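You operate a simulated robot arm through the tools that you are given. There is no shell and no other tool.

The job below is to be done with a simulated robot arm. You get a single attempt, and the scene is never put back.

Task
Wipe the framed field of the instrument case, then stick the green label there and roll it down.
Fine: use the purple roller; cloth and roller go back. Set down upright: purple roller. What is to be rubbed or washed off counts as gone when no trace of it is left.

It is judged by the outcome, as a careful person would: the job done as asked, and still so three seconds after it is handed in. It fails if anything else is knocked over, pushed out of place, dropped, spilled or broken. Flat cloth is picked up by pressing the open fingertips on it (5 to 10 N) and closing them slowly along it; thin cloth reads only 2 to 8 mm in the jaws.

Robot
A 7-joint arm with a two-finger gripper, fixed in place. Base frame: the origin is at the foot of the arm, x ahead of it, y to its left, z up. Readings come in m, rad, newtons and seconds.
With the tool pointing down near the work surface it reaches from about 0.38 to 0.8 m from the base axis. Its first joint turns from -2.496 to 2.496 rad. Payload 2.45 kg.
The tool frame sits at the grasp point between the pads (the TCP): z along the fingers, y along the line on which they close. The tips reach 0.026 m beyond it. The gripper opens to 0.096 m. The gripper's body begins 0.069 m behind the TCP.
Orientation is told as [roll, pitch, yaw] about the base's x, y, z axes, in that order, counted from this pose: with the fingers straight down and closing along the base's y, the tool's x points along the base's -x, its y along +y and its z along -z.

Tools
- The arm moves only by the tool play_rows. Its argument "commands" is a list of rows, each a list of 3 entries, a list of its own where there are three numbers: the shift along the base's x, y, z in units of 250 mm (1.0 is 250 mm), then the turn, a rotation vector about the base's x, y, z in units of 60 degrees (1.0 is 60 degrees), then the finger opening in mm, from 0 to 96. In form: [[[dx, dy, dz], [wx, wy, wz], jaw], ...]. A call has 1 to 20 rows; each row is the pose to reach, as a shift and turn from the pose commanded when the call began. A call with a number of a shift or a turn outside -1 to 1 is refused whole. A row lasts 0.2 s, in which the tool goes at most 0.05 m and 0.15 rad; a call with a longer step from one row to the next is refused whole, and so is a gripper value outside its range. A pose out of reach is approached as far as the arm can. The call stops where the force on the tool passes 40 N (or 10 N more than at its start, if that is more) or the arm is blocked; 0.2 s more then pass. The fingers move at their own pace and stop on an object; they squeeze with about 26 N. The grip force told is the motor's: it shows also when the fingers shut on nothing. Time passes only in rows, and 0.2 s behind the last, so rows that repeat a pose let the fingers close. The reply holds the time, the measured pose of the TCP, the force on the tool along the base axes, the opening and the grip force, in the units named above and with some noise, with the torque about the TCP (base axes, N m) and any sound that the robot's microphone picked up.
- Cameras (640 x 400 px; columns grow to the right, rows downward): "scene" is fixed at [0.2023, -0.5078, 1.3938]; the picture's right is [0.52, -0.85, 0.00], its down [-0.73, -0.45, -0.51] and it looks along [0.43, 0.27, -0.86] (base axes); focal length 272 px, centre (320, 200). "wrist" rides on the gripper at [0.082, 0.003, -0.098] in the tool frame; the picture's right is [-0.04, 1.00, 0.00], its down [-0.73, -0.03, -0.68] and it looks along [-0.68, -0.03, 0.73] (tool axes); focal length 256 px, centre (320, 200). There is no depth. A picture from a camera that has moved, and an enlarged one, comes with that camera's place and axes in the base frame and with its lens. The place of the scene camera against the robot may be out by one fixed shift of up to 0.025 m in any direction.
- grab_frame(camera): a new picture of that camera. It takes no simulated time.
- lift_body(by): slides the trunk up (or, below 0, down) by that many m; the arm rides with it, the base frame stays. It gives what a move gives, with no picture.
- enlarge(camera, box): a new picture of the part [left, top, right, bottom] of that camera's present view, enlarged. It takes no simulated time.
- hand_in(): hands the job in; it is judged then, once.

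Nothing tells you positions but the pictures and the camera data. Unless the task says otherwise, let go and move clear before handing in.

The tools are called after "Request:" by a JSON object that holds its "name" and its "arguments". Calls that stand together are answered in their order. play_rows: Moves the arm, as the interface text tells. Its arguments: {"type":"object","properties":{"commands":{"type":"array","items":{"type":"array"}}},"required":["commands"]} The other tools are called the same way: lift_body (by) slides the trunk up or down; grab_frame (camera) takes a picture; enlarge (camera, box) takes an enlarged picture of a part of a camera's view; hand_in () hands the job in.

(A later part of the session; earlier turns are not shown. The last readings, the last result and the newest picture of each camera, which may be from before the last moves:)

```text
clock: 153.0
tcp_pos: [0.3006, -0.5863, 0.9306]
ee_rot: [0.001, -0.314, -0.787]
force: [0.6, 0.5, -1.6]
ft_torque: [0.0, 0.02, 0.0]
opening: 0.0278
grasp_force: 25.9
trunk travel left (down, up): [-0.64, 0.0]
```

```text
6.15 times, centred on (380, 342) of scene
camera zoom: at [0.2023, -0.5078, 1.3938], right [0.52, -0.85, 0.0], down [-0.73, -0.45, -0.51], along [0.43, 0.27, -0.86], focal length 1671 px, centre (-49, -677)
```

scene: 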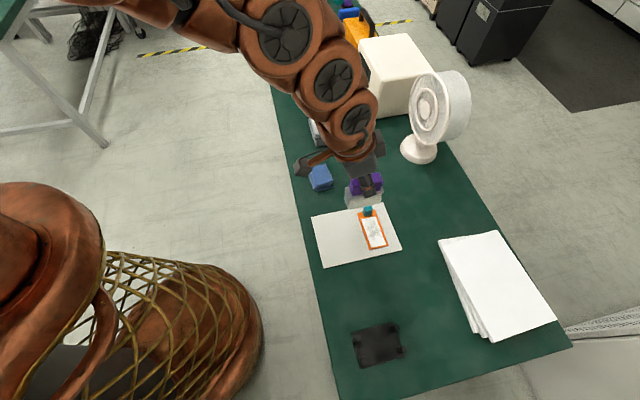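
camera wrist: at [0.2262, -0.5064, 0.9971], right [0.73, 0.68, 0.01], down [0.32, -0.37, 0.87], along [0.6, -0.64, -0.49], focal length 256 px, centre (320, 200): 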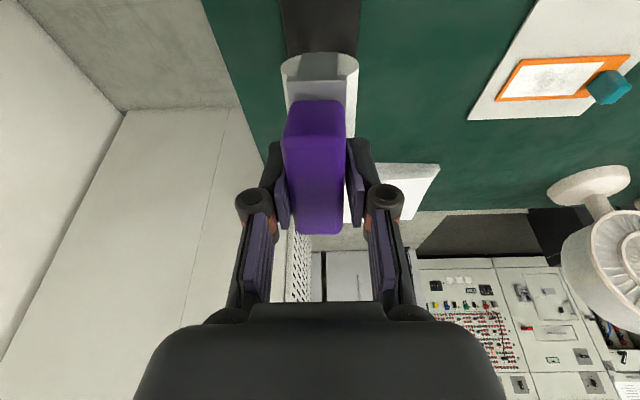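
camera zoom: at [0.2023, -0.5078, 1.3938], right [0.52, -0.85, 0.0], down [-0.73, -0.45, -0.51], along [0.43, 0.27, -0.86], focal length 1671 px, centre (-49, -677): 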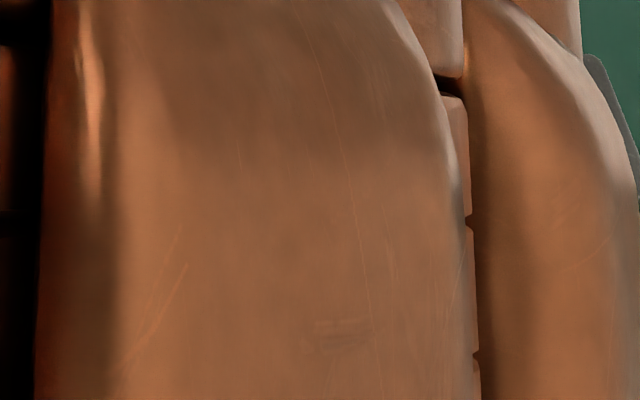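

The roller was knocked askew in the grip. I'll move aside so the scene camera can see both the roller and the tray.

Request:
{"name": "play_rows", "arguments": {"commands": [[[0.08, 0.063, 0.03], [0, 0, 0], 10], [[0.2, 0.16, 0.06], [0, 0, 0], 10], [[0.32, 0.255, 0.06], [0, 0, 0], 10], [[0.44, 0.35, 0.06], [0, 0, 0], 10], [[0.56, 0.446, 0.06], [0, 0, 0], 10], [[0.68, 0.542, 0.06], [0, 0, 0], 10], [[0.8, 0.634, 0.06], [0, 0, 0], 10], [[0.88, 0.68, 0.06], [0, 0, 0], 10], [[0.88, 0.68, 0.06], [0, 0, 0], 10]]}}

Request:
{"name": "grab_frame", "arguments": {"camera": "scene"}}

Request:
{"name": "enlarge", "arguments": {"camera": "scene", "box": [330, 310, 430, 375]}}

Request:
{"name": "enlarge", "arguments": {"camera": "scene", "box": [330, 155, 410, 215]}}

Request:
{"name": "enlarge", "arguments": {"camera": "wrist", "box": [220, 0, 420, 250]}}

```text
clock: 155.0
tcp_pos: [0.5191, -0.4159, 0.944]
ee_rot: [0.0, -0.316, -0.786]
force: [-0.6, 0.2, -2.4]
ft_torque: [0.05, -0.04, -0.03]
opening: 0.0274
grasp_force: 26.4
trunk travel left (down, up): [-0.64, 0.0]
```

```text
taken
```

scene: 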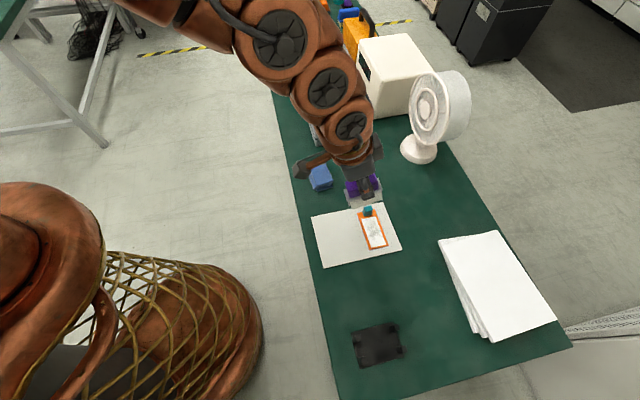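

```text
6.15 times, centred on (380, 342) of scene
camera zoom: at [0.2023, -0.5078, 1.3938], right [0.52, -0.85, 0.0], down [-0.73, -0.45, -0.51], along [0.43, 0.27, -0.86], focal length 1671 px, centre (-49, -677)
```

zoom: 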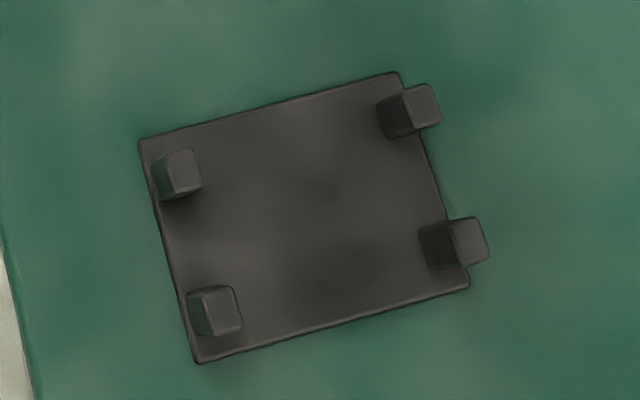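

```text
6.67 times, centred on (370, 185) of scene
camera zoom: at [0.2023, -0.5078, 1.3938], right [0.52, -0.85, 0.0], down [-0.73, -0.45, -0.51], along [0.43, 0.27, -0.86], focal length 1810 px, centre (-13, 300)
```

zoom: 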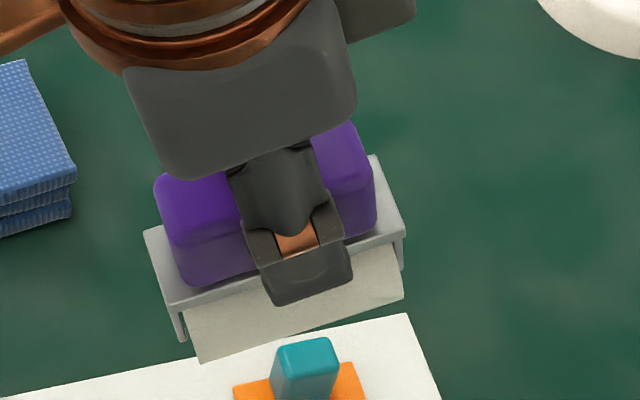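

```text
1.60 times, centred on (320, 125) of wrist
camera zoom: at [0.4468, -0.3358, 1.0113], right [0.73, 0.68, 0.01], down [0.32, -0.37, 0.87], along [0.6, -0.64, -0.49], focal length 410 px, centre (320, 320)
```

zoom: 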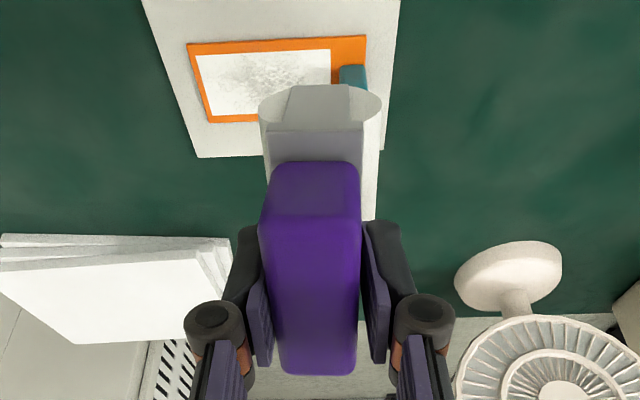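

The tray is undisturbed. The roller is tilted in the grip by about 12° (far end up) and leaning ~5°. I'll rotate the tool to bring the roller level and upright, and check.

Request:
{"name": "play_rows", "arguments": {"commands": [[[0, 0, 0.02], [0.025, 0.065, 0], 10], [[0, 0, 0.04], [0.05, 0.13, 0], 10], [[0, 0, 0.04], [0.0743, 0.1957, 0], 10], [[0, 0, 0.04], [0.0743, 0.1957, 0], 10]]}}

Request:
{"name": "enlarge", "arguments": {"camera": "scene", "box": [330, 155, 410, 215]}}

Request:
{"name": "enlarge", "arguments": {"camera": "wrist", "box": [220, 0, 420, 250]}}

```text
clock: 156.0
tcp_pos: [0.52, -0.416, 0.955]
ee_rot: [-0.09, -0.11, -0.769]
force: [0.2, 0.2, -1.4]
ft_torque: [-0.03, 0.02, 0.0]
opening: 0.0275
grasp_force: 26.1
trunk travel left (down, up): [-0.64, 0.0]
```

```text
6.67 times, centred on (370, 185) of scene
camera zoom: at [0.2023, -0.5078, 1.3938], right [0.52, -0.85, 0.0], down [-0.73, -0.45, -0.51], along [0.43, 0.27, -0.86], focal length 1810 px, centre (-13, 300)
```

zoom: 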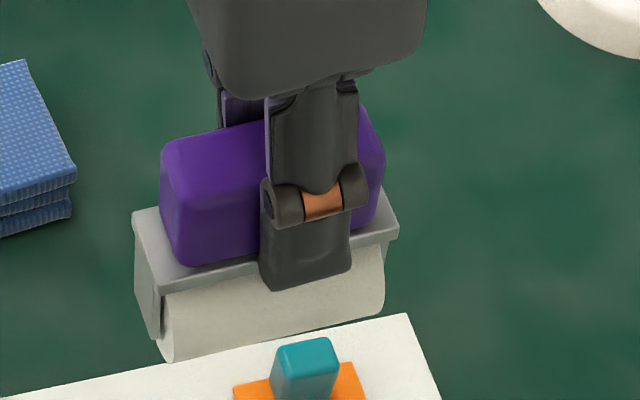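

```text
1.60 times, centred on (320, 125) of wrist
camera zoom: at [0.4628, -0.3424, 1.0418], right [0.73, 0.68, -0.09], down [0.49, -0.43, 0.76], along [0.48, -0.59, -0.65], focal length 410 px, centre (320, 320)
```

zoom: 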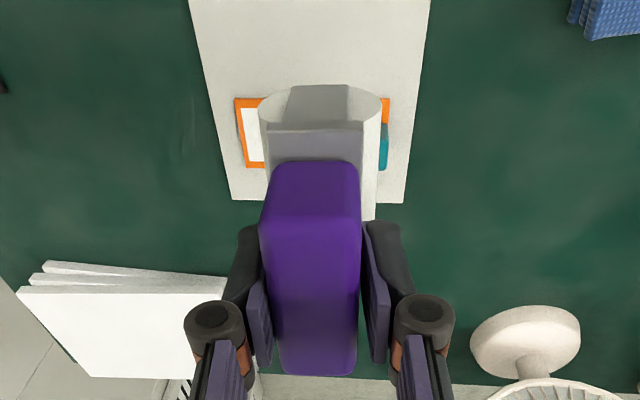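

Request:
{"name": "enlarge", "arguments": {"camera": "scene", "box": [336, 168, 384, 198]}}

```text
13.33 times, centred on (360, 183) of scene
camera zoom: at [0.2023, -0.5078, 1.3938], right [0.52, -0.85, 0.0], down [-0.73, -0.45, -0.51], along [0.43, 0.27, -0.86], focal length 3620 px, centre (-213, 427)
```

zoom: 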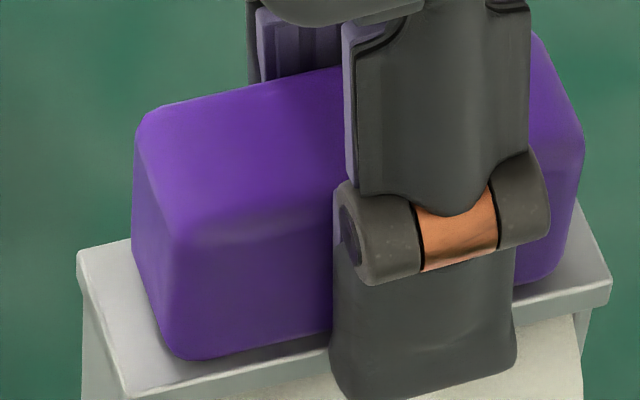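

Request:
{"name": "enlarge", "arguments": {"camera": "scene", "box": [336, 184, 384, 214]}}

```text
13.33 times, centred on (360, 199) of scene
camera zoom: at [0.2023, -0.5078, 1.3938], right [0.52, -0.85, 0.0], down [-0.73, -0.45, -0.51], along [0.43, 0.27, -0.86], focal length 3620 px, centre (-213, 213)
```

zoom: 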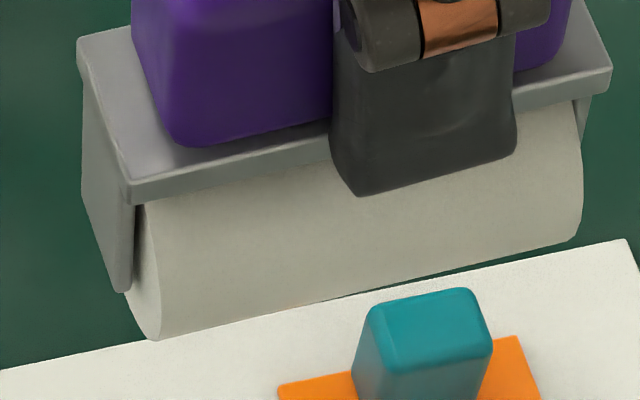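

Request:
{"name": "play_rows", "arguments": {"commands": [[[0, 0, 0], [0.022, 0.0085, 0], 10], [[-0.06, -0.048, 0], [0.044, 0.017, 0], 10], [[-0.18, -0.144, 0], [0.044, 0.017, 0], 10], [[-0.3, -0.24, 0], [0.044, 0.017, 0], 10], [[-0.42, -0.335, 0], [0.044, 0.017, 0], 10], [[-0.54, -0.431, 0], [0.044, 0.017, 0], 10], [[-0.66, -0.527, 0], [0.044, 0.017, 0], 10], [[-0.78, -0.623, 0], [0.044, 0.017, 0], 10], [[-0.86, -0.687, 0], [0.044, 0.017, 0], 10], [[-0.86, -0.687, 0], [0.044, 0.017, 0], 10]]}}

Request:
{"name": "grab_frame", "arguments": {"camera": "wrist"}}

Request:
{"name": "enlarge", "arguments": {"camera": "wrist", "box": [220, 0, 420, 250]}}

Request:
{"name": "enlarge", "arguments": {"camera": "wrist", "box": [260, 0, 380, 75]}}

```text
clock: 158.2
tcp_pos: [0.3049, -0.5877, 0.956]
ee_rot: [-0.071, -0.067, -0.77]
force: [-0.7, -0.3, -0.8]
ft_torque: [0.01, -0.01, 0.01]
opening: 0.0274
grasp_force: 25.7
trunk travel left (down, up): [-0.64, 0.0]
```

```text
taken
camera wrist: at [0.249, -0.518, 1.0468], right [0.73, 0.68, -0.07], down [0.5, -0.46, 0.73], along [0.47, -0.56, -0.68], focal length 256 px, centre (320, 200)
```

wrist: 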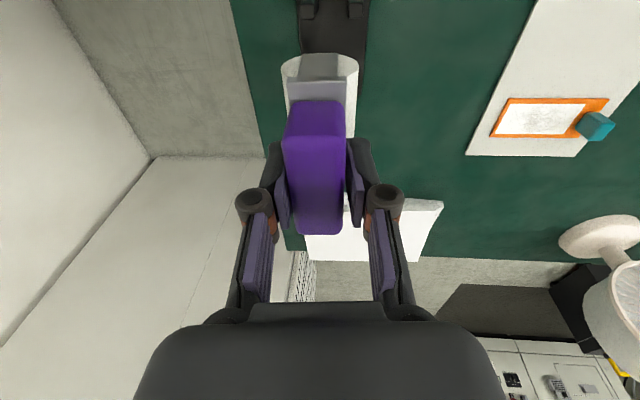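

```text
1.60 times, centred on (320, 125) of wrist
camera zoom: at [0.249, -0.518, 1.0468], right [0.73, 0.68, -0.07], down [0.5, -0.46, 0.73], along [0.47, -0.56, -0.68], focal length 410 px, centre (320, 320)
```

zoom: 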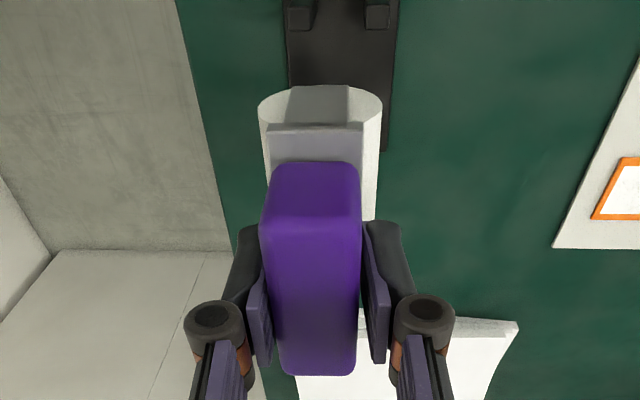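

```text
5.33 times, centred on (320, 38) of wrist
camera zoom: at [0.249, -0.518, 1.0468], right [0.73, 0.68, -0.07], down [0.5, -0.46, 0.73], along [0.47, -0.56, -0.68], focal length 1365 px, centre (320, 1067)
```

zoom: 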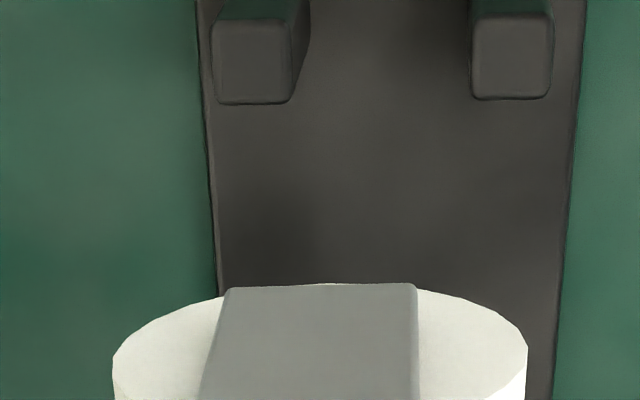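

Request:
{"name": "play_rows", "arguments": {"commands": [[[0.006, -0.006, -0.08], [0, 0, 0], 10], [[0.006, -0.006, -0.16], [0, 0, 0], 10], [[0.006, -0.006, -0.24], [0, 0, 0], 10], [[0.006, -0.006, -0.3], [0, 0, 0], 10], [[0.006, -0.006, -0.3], [0, 0, 0], 10]]}}

Request:
{"name": "enlarge", "arguments": {"camera": "wrist", "box": [240, 0, 400, 100]}}

Request:
{"name": "enlarge", "arguments": {"camera": "wrist", "box": [240, 80, 400, 250]}}

Request:
{"name": "enlarge", "arguments": {"camera": "scene", "box": [330, 300, 430, 375]}}

```text
clock: 159.4
tcp_pos: [0.3077, -0.588, 0.8814]
ee_rot: [-0.07, -0.067, -0.771]
force: [0.3, -0.3, -2.0]
ft_torque: [0.0, -0.02, 0.0]
opening: 0.0275
grasp_force: 26.5
trunk travel left (down, up): [-0.64, 0.0]
```

```text
4.00 times, centred on (320, 50) of wrist
camera zoom: at [0.2517, -0.5192, 0.9713], right [0.73, 0.68, -0.07], down [0.5, -0.46, 0.73], along [0.47, -0.56, -0.68], focal length 1024 px, centre (320, 800)
```

zoom: 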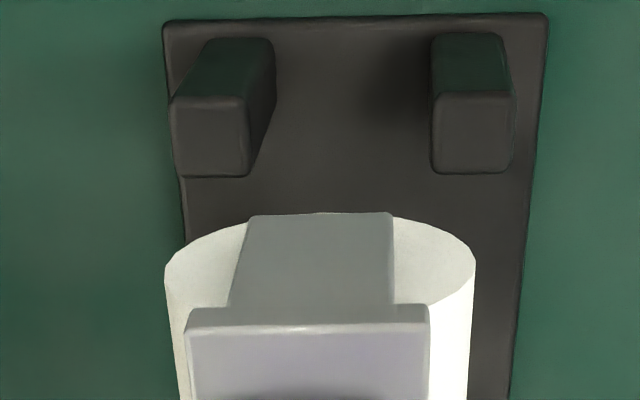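

```text
2.35 times, centred on (320, 165) of wrist
camera zoom: at [0.2517, -0.5192, 0.9713], right [0.73, 0.68, -0.07], down [0.5, -0.46, 0.73], along [0.47, -0.56, -0.68], focal length 602 px, centre (320, 282)
```

zoom: 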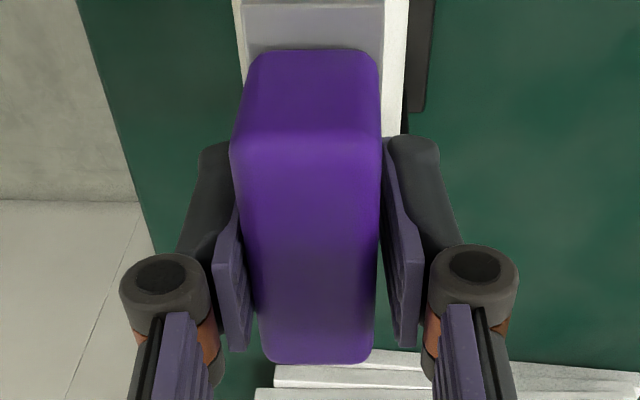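

```text
5.33 times, centred on (380, 338) of scene
camera zoom: at [0.2023, -0.5078, 1.3938], right [0.52, -0.85, 0.0], down [-0.73, -0.45, -0.51], along [0.43, 0.27, -0.86], focal length 1448 px, centre (0, -533)
```

zoom: 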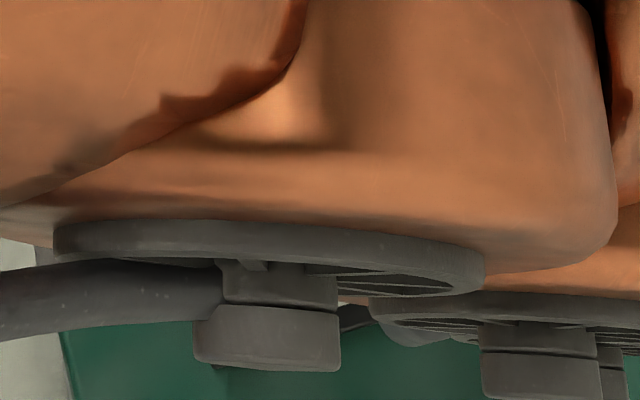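

The tray needs ±1 mm accuracy, so I'll first re-level and re-square the roller on the bare bench between the tray and the label sheet. Raising and moving there.

Request:
{"name": "play_rows", "arguments": {"commands": [[[0, 0, 0.08], [0, 0, 0], 10], [[0, 0, 0.18], [0, 0, 0], 10], [[0.08, 0.08, 0.2], [0, 0, 0], 10], [[0.19, 0.19, 0.2], [0, 0, 0], 10], [[0.296, 0.296, 0.2], [0, 0, 0], 10], [[0.296, 0.296, 0.1], [0, 0, 0], 10], [[0.296, 0.296, 0], [0, 0, 0], 10], [[0.296, 0.296, -0.08], [0, 0, 0], 10], [[0.296, 0.296, -0.12], [0, 0, 0], 10], [[0.296, 0.296, -0.12], [0, 0, 0], 10]]}}

Request:
{"name": "grab_frame", "arguments": {"camera": "wrist"}}

Request:
{"name": "enlarge", "arguments": {"camera": "scene", "box": [320, 255, 440, 345]}}

```text
clock: 161.6
tcp_pos: [0.3814, -0.5159, 0.8527]
ee_rot: [-0.07, -0.068, -0.771]
force: [0.1, 0.0, -2.1]
ft_torque: [0.02, -0.01, 0.01]
opening: 0.0276
grasp_force: 25.8
trunk travel left (down, up): [-0.64, 0.0]
```

```text
taken
camera wrist: at [0.3241, -0.4466, 0.9428], right [0.73, 0.68, -0.07], down [0.5, -0.46, 0.73], along [0.47, -0.56, -0.68], focal length 256 px, centre (320, 200)
```

wrist: 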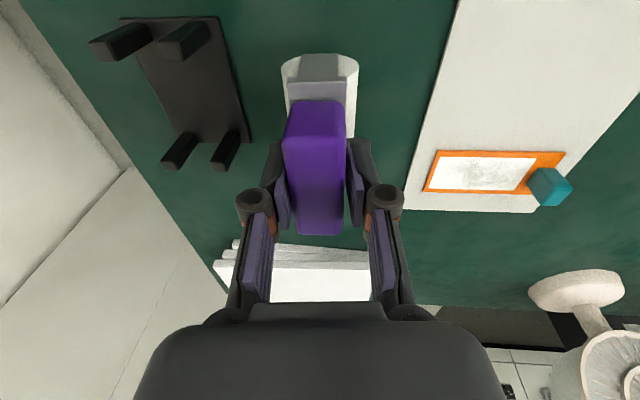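

```text
4.44 times, centred on (380, 300) of scene
camera zoom: at [0.2023, -0.5078, 1.3938], right [0.52, -0.85, 0.0], down [-0.73, -0.45, -0.51], along [0.43, 0.27, -0.86], focal length 1207 px, centre (53, -244)
```

zoom: 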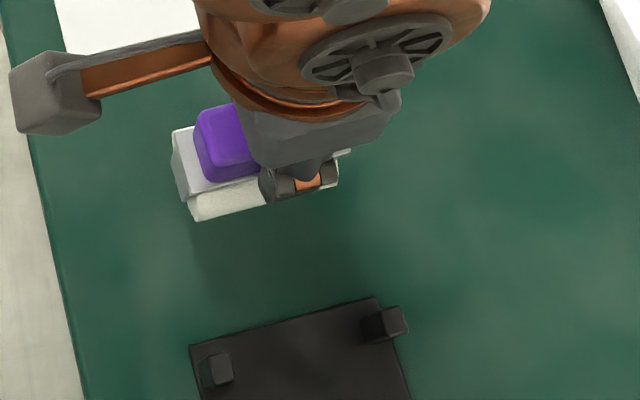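

Request:
{"name": "play_rows", "arguments": {"commands": [[[0, 0, -0.02], [0, 0, 0], 10], [[0, 0, -0.036], [0, 0, 0], 10], [[0, 0, -0.044], [0, 0, 0], 10], [[0, 0, -0.044], [0, 0, 0], 10]]}}

Request:
{"name": "play_rows", "arguments": {"commands": [[[0, 0, -0.004], [0, 0, 0], 10], [[0, 0, -0.004], [0, 0, 0], 10]]}}

Request:
{"name": "play_rows", "arguments": {"commands": [[[0, 0, -0.004], [0, 0, 0], 10], [[0, 0, -0.004], [0, 0, 0], 10]]}}

```text
clock: 162.6
tcp_pos: [0.3813, -0.5141, 0.8401]
ee_rot: [-0.07, -0.069, -0.767]
force: [0.4, 0.0, -1.0]
ft_torque: [-0.03, 0.02, -0.03]
opening: 0.0262
grasp_force: 26.2
trunk travel left (down, up): [-0.64, 0.0]
```

```text
clock: 163.2
tcp_pos: [0.3803, -0.5152, 0.8373]
ee_rot: [-0.071, -0.069, -0.77]
force: [0.3, -0.9, -1.3]
ft_torque: [-0.04, 0.01, 0.03]
opening: 0.0255
grasp_force: 26.4
trunk travel left (down, up): [-0.64, 0.0]
```

```text
clock: 163.8
tcp_pos: [0.3803, -0.5142, 0.8387]
ee_rot: [-0.071, -0.068, -0.769]
force: [0.1, 0.7, -1.6]
ft_torque: [0.03, -0.01, 0.0]
opening: 0.0256
grasp_force: 26.4
trunk travel left (down, up): [-0.64, 0.0]
```

Request:
{"name": "enlarge", "arguments": {"camera": "wrist", "box": [220, 0, 420, 250]}}

Request:
{"name": "enlarge", "arguments": {"camera": "scene", "box": [330, 270, 410, 320]}}

```text
1.60 times, centred on (320, 125) of wrist
camera zoom: at [0.3246, -0.4458, 0.9284], right [0.73, 0.68, -0.07], down [0.5, -0.46, 0.73], along [0.47, -0.56, -0.68], focal length 410 px, centre (320, 320)
```

zoom: 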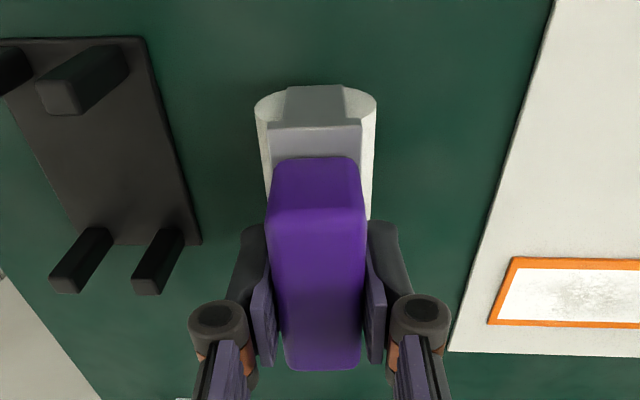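

```text
8.00 times, centred on (370, 295) of scene
camera zoom: at [0.2023, -0.5078, 1.3938], right [0.52, -0.85, 0.0], down [-0.73, -0.45, -0.51], along [0.43, 0.27, -0.86], focal length 2172 px, centre (-80, -560)
```

zoom: 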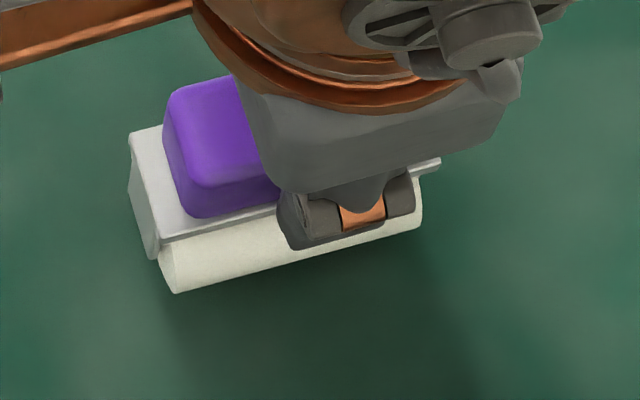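

The handle has squared itself in the pads (25.5 mm). I'll raise slightly, take the lean out of the tool, and press gently on the bench to level it.

Request:
{"name": "play_rows", "arguments": {"commands": [[[0, 0, 0.02], [0, 0, 0], 10], [[0, 0, 0.03], [0.0237, -0.0237, 0], 10], [[0, 0, 0.03], [0.0473, -0.0473, 0], 10], [[0, 0, 0.03], [0.0473, -0.0473, 0], 10]]}}

Request:
{"name": "enlarge", "arguments": {"camera": "scene", "box": [330, 270, 410, 320]}}

Request:
{"name": "enlarge", "arguments": {"camera": "wrist", "box": [220, 0, 420, 250]}}

```text
clock: 164.8
tcp_pos: [0.3822, -0.5154, 0.8448]
ee_rot: [0.002, -0.067, -0.773]
force: [0.0, -0.3, -1.5]
ft_torque: [0.02, -0.05, 0.0]
opening: 0.0255
grasp_force: 26.3
trunk travel left (down, up): [-0.64, 0.0]
```

```text
8.00 times, centred on (370, 295) of scene
camera zoom: at [0.2023, -0.5078, 1.3938], right [0.52, -0.85, 0.0], down [-0.73, -0.45, -0.51], along [0.43, 0.27, -0.86], focal length 2172 px, centre (-80, -560)
```

zoom: 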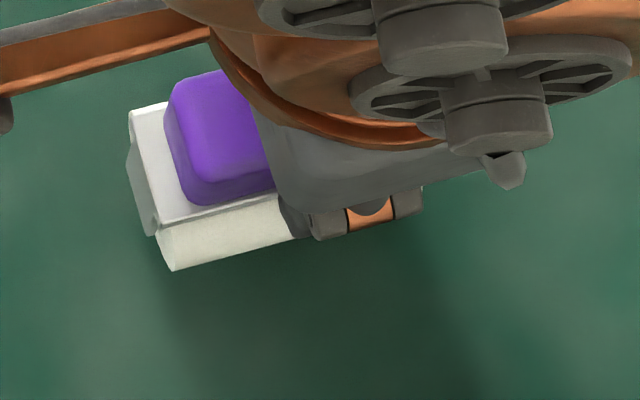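

```text
1.60 times, centred on (320, 125) of wrist
camera zoom: at [0.3204, -0.4504, 0.9361], right [0.73, 0.69, 0.0], down [0.47, -0.5, 0.73], along [0.5, -0.53, -0.69], focal length 410 px, centre (320, 320)
```

zoom: 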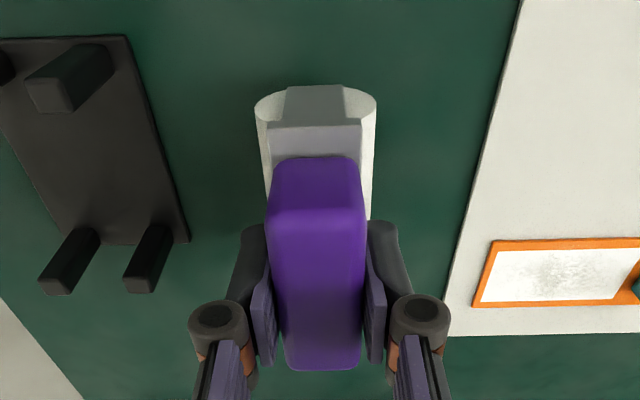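

Request:
{"name": "play_rows", "arguments": {"commands": [[[0, 0, -0.02], [0, 0, -0.0115], 10], [[0, 0, -0.034], [0, 0, -0.0115], 10], [[0, 0, -0.038], [0, 0, -0.0115], 10], [[0, 0, -0.038], [0, 0, -0.0115], 10]]}}

Request:
{"name": "play_rows", "arguments": {"commands": [[[0, 0, -0.004], [0, 0, 0], 10], [[0, 0, -0.004], [0, 0, 0], 10]]}}

Request:
{"name": "play_rows", "arguments": {"commands": [[[0, 0, -0.003], [0, 0, 0], 10], [[0, 0, -0.003], [0, 0, 0], 10]]}}

```text
clock: 165.8
tcp_pos: [0.3794, -0.5146, 0.8348]
ee_rot: [0.001, -0.071, -0.787]
force: [-0.2, -0.6, -1.5]
ft_torque: [-0.04, -0.02, 0.03]
opening: 0.0257
grasp_force: 25.5
trunk travel left (down, up): [-0.64, 0.0]
```

```text
clock: 166.4
tcp_pos: [0.3813, -0.5159, 0.8343]
ee_rot: [0.0, -0.07, -0.787]
force: [-0.2, 0.7, -1.5]
ft_torque: [0.01, 0.01, -0.01]
opening: 0.0255
grasp_force: 26.5
trunk travel left (down, up): [-0.64, 0.0]
```

```text
clock: 167.0
tcp_pos: [0.3802, -0.5145, 0.8324]
ee_rot: [0.0, -0.069, -0.788]
force: [0.2, -1.0, -0.5]
ft_torque: [0.0, 0.01, -0.01]
opening: 0.0256
grasp_force: 26.1
trunk travel left (down, up): [-0.64, 0.0]
```

Request:
{"name": "play_rows", "arguments": {"commands": [[[0, 0, -0.003], [0, 0, 0], 10], [[0, 0, -0.003], [0, 0, 0], 10]]}}

Request:
{"name": "play_rows", "arguments": {"commands": [[[0, 0, -0.003], [0, 0, 0], 10], [[0, 0, -0.003], [0, 0, 0], 10]]}}

Request:
{"name": "play_rows", "arguments": {"commands": [[[0, 0, -0.003], [0, 0, 0], 10], [[0, 0, -0.003], [0, 0, 0], 10]]}}

```text
clock: 167.6
tcp_pos: [0.3807, -0.5158, 0.8314]
ee_rot: [0.0, -0.072, -0.786]
force: [-0.3, -0.4, -0.9]
ft_torque: [-0.02, -0.01, -0.02]
opening: 0.0255
grasp_force: 26.5
trunk travel left (down, up): [-0.64, 0.0]
```

```text
clock: 168.2
tcp_pos: [0.381, -0.5156, 0.832]
ee_rot: [-0.001, -0.071, -0.787]
force: [0.1, 0.5, -0.5]
ft_torque: [-0.01, -0.01, -0.04]
opening: 0.0254
grasp_force: 25.8
trunk travel left (down, up): [-0.64, 0.0]
```

```text
clock: 168.8
tcp_pos: [0.3808, -0.5153, 0.8305]
ee_rot: [-0.001, -0.07, -0.787]
force: [0.1, 0.2, -1.8]
ft_torque: [0.02, 0.0, -0.03]
opening: 0.0257
grasp_force: 26.2
trunk travel left (down, up): [-0.64, 0.0]
```

Request:
{"name": "play_rows", "arguments": {"commands": [[[0, 0, -0.004], [0, 0, 0], 10], [[0, 0, -0.004], [0, 0, 0], 10]]}}

Request:
{"name": "play_rows", "arguments": {"commands": [[[0, 0, -0.004], [0, 0, 0], 10], [[0, 0, -0.004], [0, 0, 0], 10]]}}

Request:
{"name": "play_rows", "arguments": {"commands": [[[0, 0, -0.004], [0, 0, 0], 10], [[0, 0, -0.004], [0, 0, 0], 10]]}}

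Request:
{"name": "enlarge", "arguments": {"camera": "scene", "box": [330, 270, 410, 320]}}

```text
clock: 169.4
tcp_pos: [0.3821, -0.5156, 0.8305]
ee_rot: [-0.001, -0.07, -0.786]
force: [-0.8, 0.1, -2.1]
ft_torque: [0.0, 0.0, 0.0]
opening: 0.0252
grasp_force: 25.7
trunk travel left (down, up): [-0.64, 0.0]
```

```text
clock: 170.0
tcp_pos: [0.3817, -0.5158, 0.8286]
ee_rot: [-0.001, -0.07, -0.788]
force: [0.2, 0.6, -1.4]
ft_torque: [-0.03, -0.01, -0.01]
opening: 0.0255
grasp_force: 26.0
trunk travel left (down, up): [-0.64, 0.0]
```

```text
clock: 170.6
tcp_pos: [0.3815, -0.516, 0.8289]
ee_rot: [0.0, -0.07, -0.786]
force: [-0.9, 1.4, 9.5]
ft_torque: [0.4, 0.36, -0.01]
opening: 0.0254
grasp_force: 26.0
trunk travel left (down, up): [-0.64, 0.0]
```

```text
8.00 times, centred on (370, 295) of scene
camera zoom: at [0.2023, -0.5078, 1.3938], right [0.52, -0.85, 0.0], down [-0.73, -0.45, -0.51], along [0.43, 0.27, -0.86], focal length 2172 px, centre (-80, -560)
```

zoom: 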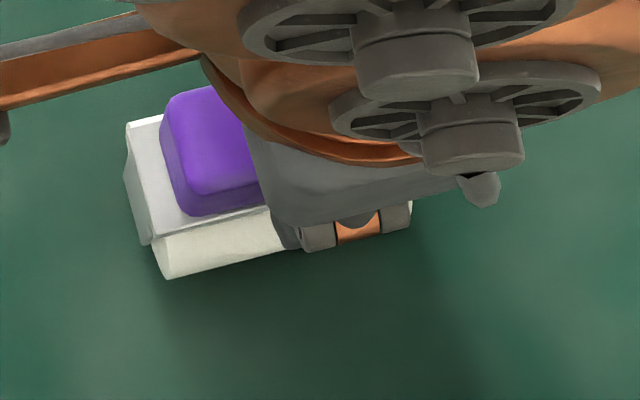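

The near end touches first. I'll press on a little so the roller levels itself in the grip.

Request:
{"name": "play_rows", "arguments": {"commands": [[[0, 0, -0.003], [0, 0, 0], 10], [[0, 0, -0.003], [0, 0, 0], 10]]}}

Request:
{"name": "play_rows", "arguments": {"commands": [[[0, 0, -0.003], [0, 0, 0], 10], [[0, 0, -0.003], [0, 0, 0], 10]]}}

Request:
{"name": "play_rows", "arguments": {"commands": [[[0, 0, -0.003], [0, 0, 0], 10], [[0, 0, -0.003], [0, 0, 0], 10]]}}

```text
clock: 171.2
tcp_pos: [0.381, -0.5146, 0.8288]
ee_rot: [-0.001, -0.071, -0.788]
force: [1.3, -1.4, 21.0]
ft_torque: [0.5, 0.42, -0.02]
opening: 0.0254
grasp_force: 25.4
trunk travel left (down, up): [-0.64, 0.0]
```

```text
clock: 171.8
tcp_pos: [0.3816, -0.5167, 0.8287]
ee_rot: [0.0, -0.075, -0.787]
force: [3.7, -4.8, 31.4]
ft_torque: [0.47, 0.53, 0.04]
opening: 0.0255
grasp_force: 25.4
trunk travel left (down, up): [-0.64, 0.0]
```

```text
clock: 172.4
tcp_pos: [0.3807, -0.5166, 0.8276]
ee_rot: [0.001, -0.073, -0.787]
force: [-0.8, 2.4, 23.2]
ft_torque: [0.86, 0.79, -0.04]
opening: 0.0257
grasp_force: 25.4
trunk travel left (down, up): [-0.64, 0.0]
stopped in row 2: the force on the tool passed its limit at 42 N (the readings are from after the stop); the commanded pose is now the measured one
```

The grip is holding the roller firmly, so instead I'll lift, rotate the tool ~5.7° (far end down), and touch again.

Request:
{"name": "play_rows", "arguments": {"commands": [[[0, 0, 0.02], [0, 0, 0], 10], [[0, 0, 0.04], [0.034, 0.034, 0], 10], [[0, 0, 0.04], [0.0675, 0.0675, 0], 10], [[0, 0, 0.04], [0.0675, 0.0675, 0], 10]]}}

Request:
{"name": "enlarge", "arguments": {"camera": "wrist", "box": [240, 80, 400, 250]}}

Request:
{"name": "enlarge", "arguments": {"camera": "scene", "box": [330, 270, 410, 320]}}

```text
clock: 173.4
tcp_pos: [0.3812, -0.5161, 0.8361]
ee_rot: [0.0, 0.027, -0.786]
force: [-0.4, 0.0, -1.7]
ft_torque: [0.0, 0.0, 0.0]
opening: 0.0255
grasp_force: 25.6
trunk travel left (down, up): [-0.64, 0.0]
```

```text
2.35 times, centred on (320, 165) of wrist
camera zoom: at [0.328, -0.4578, 0.936], right [0.74, 0.68, 0.0], down [0.51, -0.55, 0.66], along [0.45, -0.49, -0.75], focal length 602 px, centre (320, 282)
```

zoom: 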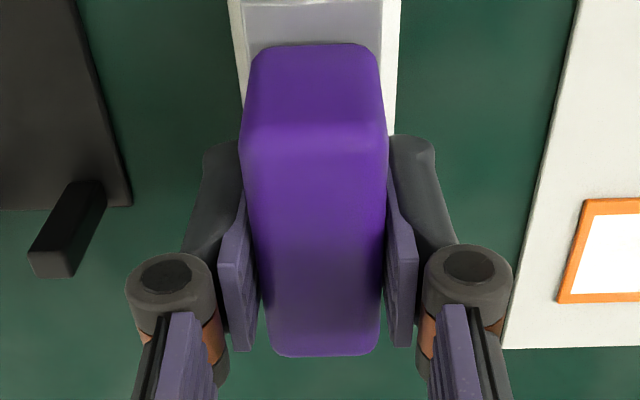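

```text
8.00 times, centred on (370, 295) of scene
camera zoom: at [0.2023, -0.5078, 1.3938], right [0.52, -0.85, 0.0], down [-0.73, -0.45, -0.51], along [0.43, 0.27, -0.86], focal length 2172 px, centre (-80, -560)
```

zoom: 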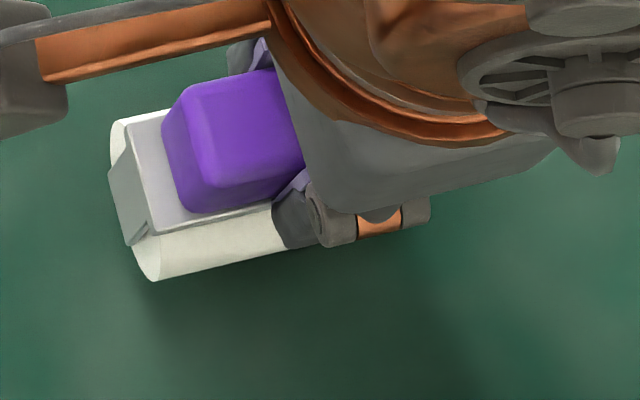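

Request:
{"name": "play_rows", "arguments": {"commands": [[[0, 0, -0.015], [0, 0, 0], 10], [[0, 0, -0.026], [0, 0, 0], 10], [[0, 0, -0.03], [0, 0, 0], 10], [[0, 0, -0.03], [0, 0, 0], 10]]}}

Request:
{"name": "play_rows", "arguments": {"commands": [[[0, 0, -0.004], [0, 0, 0], 10], [[0, 0, -0.004], [0, 0, 0], 10]]}}

Request:
{"name": "play_rows", "arguments": {"commands": [[[0, 0, -0.004], [0, 0, 0], 10], [[0, 0, -0.004], [0, 0, 0], 10]]}}

Request:
{"name": "play_rows", "arguments": {"commands": [[[0, 0, -0.003], [0, 0, 0], 10], [[0, 0, -0.003], [0, 0, 0], 10]]}}

```text
clock: 174.4
tcp_pos: [0.3803, -0.5161, 0.83]
ee_rot: [0.001, 0.025, -0.787]
force: [0.2, 0.3, 12.3]
ft_torque: [-0.14, -0.23, 0.01]
opening: 0.0255
grasp_force: 26.5
trunk travel left (down, up): [-0.64, 0.0]
```

```text
clock: 175.0
tcp_pos: [0.3819, -0.5153, 0.8304]
ee_rot: [0.001, 0.024, -0.785]
force: [-0.1, 1.1, 24.2]
ft_torque: [-0.4, -0.46, 0.04]
opening: 0.0255
grasp_force: 25.7
trunk travel left (down, up): [-0.64, 0.0]
```

```text
clock: 175.6
tcp_pos: [0.3796, -0.515, 0.8291]
ee_rot: [0.0, 0.029, -0.787]
force: [-6.9, 6.0, 30.6]
ft_torque: [-0.03, -0.08, 0.03]
opening: 0.0256
grasp_force: 26.1
trunk travel left (down, up): [-0.64, 0.0]
```

```text
clock: 176.2
tcp_pos: [0.3804, -0.5151, 0.8281]
ee_rot: [-0.001, 0.027, -0.786]
force: [-9.1, 7.9, 34.1]
ft_torque: [-0.05, 0.09, -0.01]
opening: 0.0256
grasp_force: 26.2
trunk travel left (down, up): [-0.64, 0.0]
```

Request:
{"name": "play_rows", "arguments": {"commands": [[[0, 0, 0.006], [0, 0, 0], 10], [[0, 0, 0.01], [0, 0, 0], 10], [[0, 0, 0.01], [0, 0, 0], 10]]}}

Request:
{"name": "play_rows", "arguments": {"commands": [[[0, 0, 0], [0, 0, 0], 10]]}}

```text
clock: 177.0
tcp_pos: [0.3813, -0.5164, 0.8277]
ee_rot: [0.001, 0.027, -0.785]
force: [-2.6, 0.1, 5.9]
ft_torque: [-0.13, 0.06, 0.0]
opening: 0.0255
grasp_force: 25.8
trunk travel left (down, up): [-0.64, 0.0]
```

```text
clock: 177.4
tcp_pos: [0.3811, -0.5157, 0.8281]
ee_rot: [-0.002, 0.028, -0.785]
force: [-1.3, 0.6, 2.2]
ft_torque: [-0.11, 0.05, -0.02]
opening: 0.0256
grasp_force: 26.0
trunk travel left (down, up): [-0.64, 0.0]
```

The roller has now levelled itself on the bench (torque ≈ 0). I'll measure exactly where it sits relative to the tool.

Request:
{"name": "grab_frame", "arguments": {"camera": "wrist"}}

Request:
{"name": "enlarge", "arguments": {"camera": "wrist", "box": [260, 85, 380, 160]}}

Request:
{"name": "enlarge", "arguments": {"camera": "wrist", "box": [260, 165, 380, 240]}}

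Request:
{"name": "enlarge", "arguments": {"camera": "wrist", "box": [260, 30, 380, 105]}}

Request:
{"name": "enlarge", "arguments": {"camera": "wrist", "box": [60, 0, 260, 200]}}

```text
taken
camera wrist: at [0.3283, -0.4566, 0.9278], right [0.74, 0.68, 0.0], down [0.51, -0.55, 0.66], along [0.45, -0.48, -0.75], focal length 256 px, centre (320, 200)
```

wrist: 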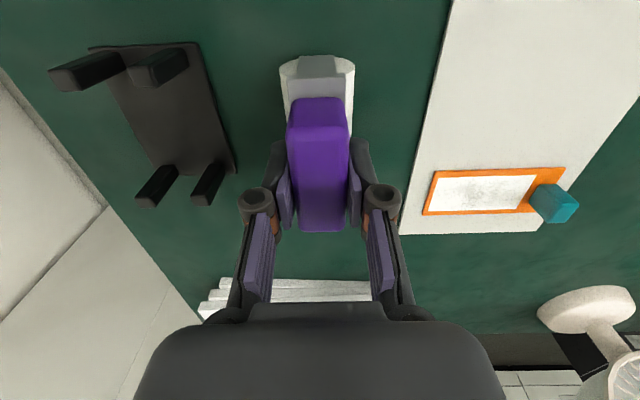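

```text
5.33 times, centred on (320, 122) of wrist
camera zoom: at [0.3283, -0.4566, 0.9278], right [0.74, 0.68, 0.0], down [0.51, -0.55, 0.66], along [0.45, -0.48, -0.75], focal length 1365 px, centre (320, 613)
```

zoom: 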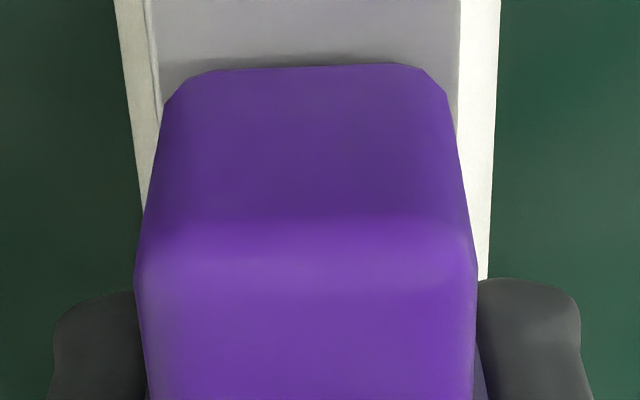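

```text
5.33 times, centred on (320, 202) of wrist
camera zoom: at [0.3283, -0.4566, 0.9278], right [0.74, 0.68, 0.0], down [0.51, -0.55, 0.66], along [0.45, -0.48, -0.75], focal length 1365 px, centre (320, 187)
```

zoom: 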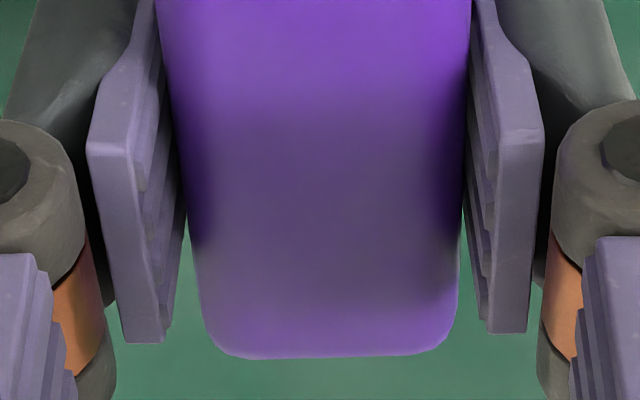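

```text
5.33 times, centred on (320, 68) of wrist
camera zoom: at [0.3283, -0.4566, 0.9278], right [0.74, 0.68, 0.0], down [0.51, -0.55, 0.66], along [0.45, -0.48, -0.75], focal length 1365 px, centre (320, 907)
```

zoom: 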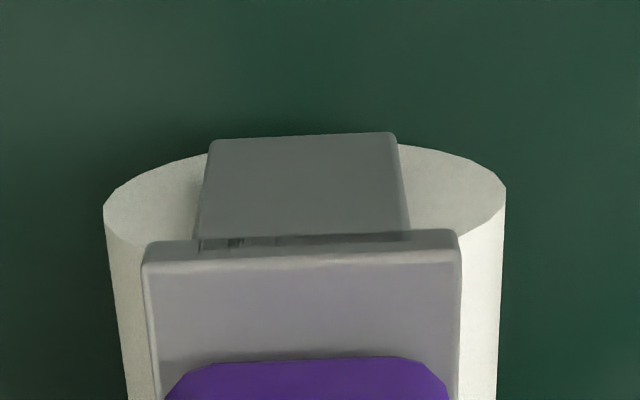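

```text
2.00 times, centred on (160, 100) of wrist
camera zoom: at [0.3283, -0.4566, 0.9278], right [0.74, 0.68, 0.0], down [0.51, -0.55, 0.66], along [0.45, -0.48, -0.75], focal length 512 px, centre (640, 400)
```

zoom: 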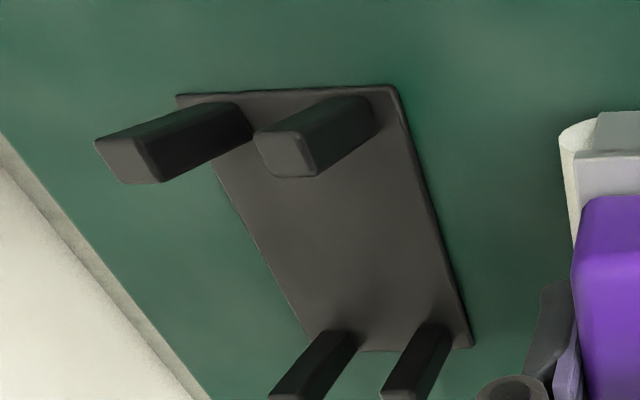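

The roller is now level, upright and square in the grip, with its position known precisely. I'll raise it, move over the tray and stop just above the posts to verify alignment.

Request:
{"name": "play_rows", "arguments": {"commands": [[[0, 0, 0.06], [0, 0, 0], 10], [[0, 0, 0.14], [0, 0, 0], 10], [[0, 0, 0.22], [0, 0, 0], 10], [[0, 0, 0.28], [0, 0, 0], 10], [[-0.08, -0.081, 0.28], [0, 0, 0], 10], [[-0.16, -0.1615, 0.28], [0, 0, 0], 10], [[-0.24, -0.242, 0.28], [0, 0, 0], 10], [[-0.298, -0.3008, 0.28], [0, 0, 0], 10], [[-0.298, -0.3008, 0.24], [0, 0, 0], 10], [[-0.298, -0.3008, 0.2], [0, 0, 0], 10], [[-0.298, -0.3008, 0.2], [0, 0, 0], 10]]}}

Request:
{"name": "enlarge", "arguments": {"camera": "wrist", "box": [240, 20, 400, 120]}}

Request:
{"name": "enlarge", "arguments": {"camera": "wrist", "box": [240, 130, 400, 250]}}

Request:
{"name": "grab_frame", "arguments": {"camera": "wrist"}}

```text
clock: 179.8
tcp_pos: [0.3078, -0.5922, 0.8782]
ee_rot: [-0.002, 0.026, -0.785]
force: [0.9, -0.4, -1.5]
ft_torque: [0.02, -0.02, 0.0]
opening: 0.0256
grasp_force: 26.4
trunk travel left (down, up): [-0.64, 0.0]
```

```text
4.00 times, centred on (320, 70) of wrist
camera zoom: at [0.2552, -0.5328, 0.9781], right [0.74, 0.68, 0.0], down [0.51, -0.55, 0.66], along [0.45, -0.49, -0.75], focal length 1024 px, centre (320, 720)
```

zoom: 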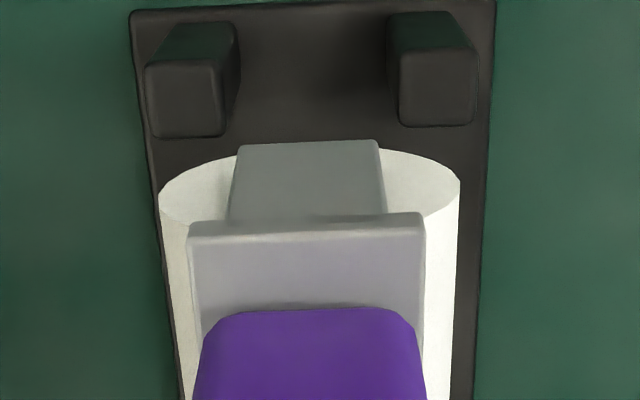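

```text
3.33 times, centred on (320, 190) of wrist
camera zoom: at [0.2552, -0.5328, 0.9781], right [0.74, 0.68, 0.0], down [0.51, -0.55, 0.66], along [0.45, -0.49, -0.75], focal length 853 px, centre (320, 233)
```

zoom: 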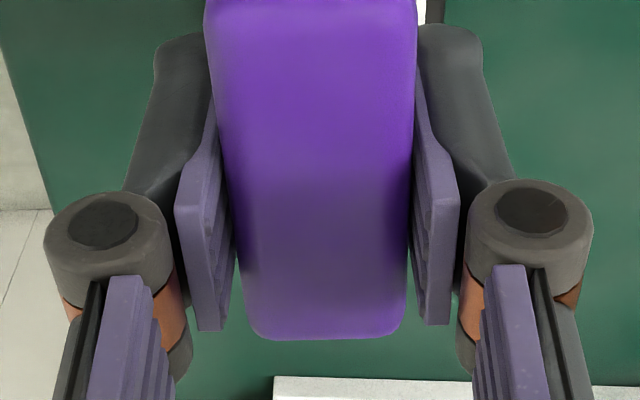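

```text
taken
camera wrist: at [0.2552, -0.5328, 0.9781], right [0.74, 0.68, 0.0], down [0.51, -0.55, 0.66], along [0.45, -0.49, -0.75], focal length 256 px, centre (320, 200)
```

wrist: 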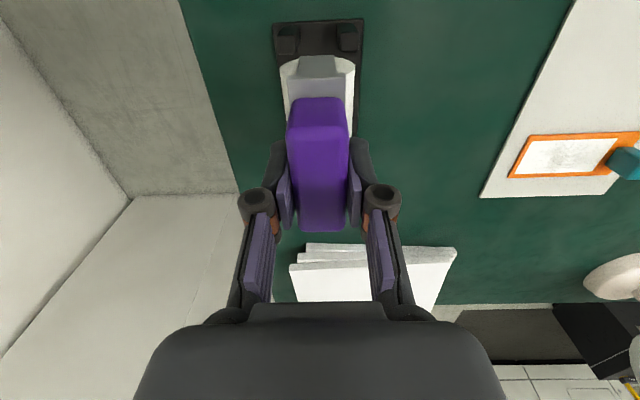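

Alignment looks right to within about a millimetre. I'll lower in small steps and watch the force sign for any contact with the posts.

Request:
{"name": "play_rows", "arguments": {"commands": [[[-0.002, 0.002, -0.012], [0, 0, 0], 10], [[-0.002, 0.002, -0.026], [0, 0, 0], 10], [[-0.002, 0.002, -0.026], [0, 0, 0], 10]]}}

Request:
{"name": "play_rows", "arguments": {"commands": [[[0, 0, -0.005], [0, 0, 0], 10], [[0, 0, -0.01], [0, 0, 0], 10]]}}

Request:
{"name": "play_rows", "arguments": {"commands": [[[0, 0, -0.004], [0, 0, 0], 10], [[0, 0, -0.004], [0, 0, 0], 10]]}}

```text
clock: 180.6
tcp_pos: [0.3086, -0.5911, 0.8733]
ee_rot: [0.001, 0.027, -0.785]
force: [0.5, 0.3, -1.4]
ft_torque: [0.0, -0.03, -0.08]
opening: 0.0255
grasp_force: 25.6
trunk travel left (down, up): [-0.64, 0.0]
```

```text
clock: 181.2
tcp_pos: [0.3066, -0.5908, 0.8707]
ee_rot: [-0.001, 0.028, -0.786]
force: [0.8, -0.4, -1.3]
ft_torque: [0.01, -0.01, 0.01]
opening: 0.0256
grasp_force: 25.8
trunk travel left (down, up): [-0.64, 0.0]
```

```text
clock: 181.8
tcp_pos: [0.3086, -0.591, 0.8704]
ee_rot: [0.0, 0.028, -0.784]
force: [-0.1, -0.5, -2.1]
ft_torque: [-0.02, -0.02, 0.0]
opening: 0.0257
grasp_force: 26.1
trunk travel left (down, up): [-0.64, 0.0]
```

Request:
{"name": "play_rows", "arguments": {"commands": [[[0, 0, -0.004], [0, 0, 0], 10], [[0, 0, -0.004], [0, 0, 0], 10]]}}

Request:
{"name": "play_rows", "arguments": {"commands": [[[0, 0, -0.004], [0, 0, 0], 10], [[0, 0, -0.004], [0, 0, 0], 10]]}}

Request:
{"name": "play_rows", "arguments": {"commands": [[[0, 0, -0.004], [0, 0, 0], 10], [[0, 0, -0.004], [0, 0, 0], 10]]}}

Request:
{"name": "enlarge", "arguments": {"camera": "wrist", "box": [240, 20, 400, 120]}}

```text
clock: 182.4
tcp_pos: [0.3083, -0.5904, 0.8697]
ee_rot: [-0.001, 0.028, -0.786]
force: [0.3, -0.6, -1.5]
ft_torque: [0.01, 0.0, -0.05]
opening: 0.0256
grasp_force: 25.9
trunk travel left (down, up): [-0.64, 0.0]
```

```text
clock: 183.0
tcp_pos: [0.3074, -0.5901, 0.8681]
ee_rot: [-0.001, 0.028, -0.786]
force: [0.1, 0.5, -0.6]
ft_torque: [0.02, -0.02, 0.0]
opening: 0.0253
grasp_force: 26.0
trunk travel left (down, up): [-0.64, 0.0]
```

```text
clock: 183.6
tcp_pos: [0.3073, -0.5914, 0.8662]
ee_rot: [0.0, 0.025, -0.786]
force: [3.7, 1.8, 6.0]
ft_torque: [0.3, 0.11, -0.11]
opening: 0.0254
grasp_force: 26.0
trunk travel left (down, up): [-0.64, 0.0]
```

```text
4.00 times, centred on (320, 70) of wrist
camera zoom: at [0.2545, -0.5317, 0.9666], right [0.74, 0.68, 0.0], down [0.51, -0.55, 0.66], along [0.45, -0.49, -0.75], focal length 1024 px, centre (320, 720)
```

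zoom: 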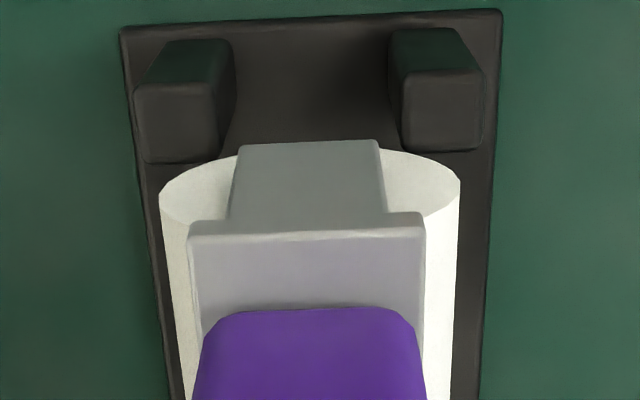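

Light contact on a near-side post. I'll lift 2 mm, shift 1 mm away from it, and try again.

Request:
{"name": "play_rows", "arguments": {"commands": [[[0, 0, 0.01], [0, 0, 0], 10], [[0.0037, -0.002, 0.01], [0, 0, 0], 10], [[0.0037, -0.002, 0.004], [0, 0, 0], 10], [[0.0037, -0.002, 0.0], [0, 0, 0], 10], [[0.0037, -0.002, 0.0], [0, 0, 0], 10]]}}

Request:
{"name": "play_rows", "arguments": {"commands": [[[0, 0, -0.003], [0, 0, 0], 10], [[0, 0, -0.003], [0, 0, 0], 10]]}}

```text
clock: 184.8
tcp_pos: [0.3081, -0.5909, 0.8669]
ee_rot: [0.0, 0.025, -0.786]
force: [0.1, 2.3, 11.4]
ft_torque: [0.48, 0.38, -0.12]
opening: 0.0256
grasp_force: 26.3
trunk travel left (down, up): [-0.64, 0.0]
```

```text
clock: 185.4
tcp_pos: [0.3086, -0.5915, 0.8663]
ee_rot: [-0.002, 0.024, -0.786]
force: [3.4, 2.0, 23.2]
ft_torque: [0.78, 0.53, -0.1]
opening: 0.0252
grasp_force: 26.2
trunk travel left (down, up): [-0.64, 0.0]
```

Request:
{"name": "play_rows", "arguments": {"commands": [[[0, 0, 0.01], [0, 0, 0], 10], [[0, 0, 0.02], [0, 0, 0], 10], [[0.0042, -0.0042, 0.02], [0, 0, 0], 10], [[0.0042, -0.0042, 0.012], [0, 0, 0], 10], [[0.0042, -0.0042, 0.006], [0, 0, 0], 10], [[0.0042, -0.0042, 0.003], [0, 0, 0], 10], [[0.0042, -0.0042, 0.003], [0, 0, 0], 10]]}}

Request:
{"name": "enlarge", "arguments": {"camera": "wrist", "box": [240, 20, 400, 120]}}

```text
clock: 187.0
tcp_pos: [0.3093, -0.5921, 0.8662]
ee_rot: [0.0, 0.028, -0.788]
force: [0.4, 0.7, -2.0]
ft_torque: [-0.02, -0.03, 0.0]
opening: 0.0254
grasp_force: 25.9
trunk travel left (down, up): [-0.64, 0.0]
```

```text
4.00 times, centred on (320, 70) of wrist
camera zoom: at [0.2556, -0.5331, 0.9656], right [0.74, 0.68, 0.0], down [0.51, -0.55, 0.66], along [0.45, -0.49, -0.75], focal length 1024 px, centre (320, 720)
```

zoom: 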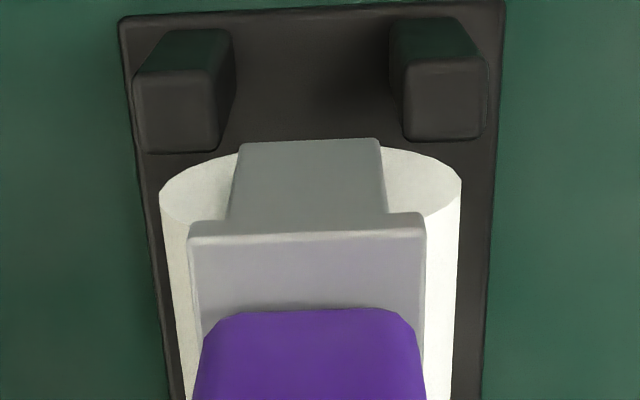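

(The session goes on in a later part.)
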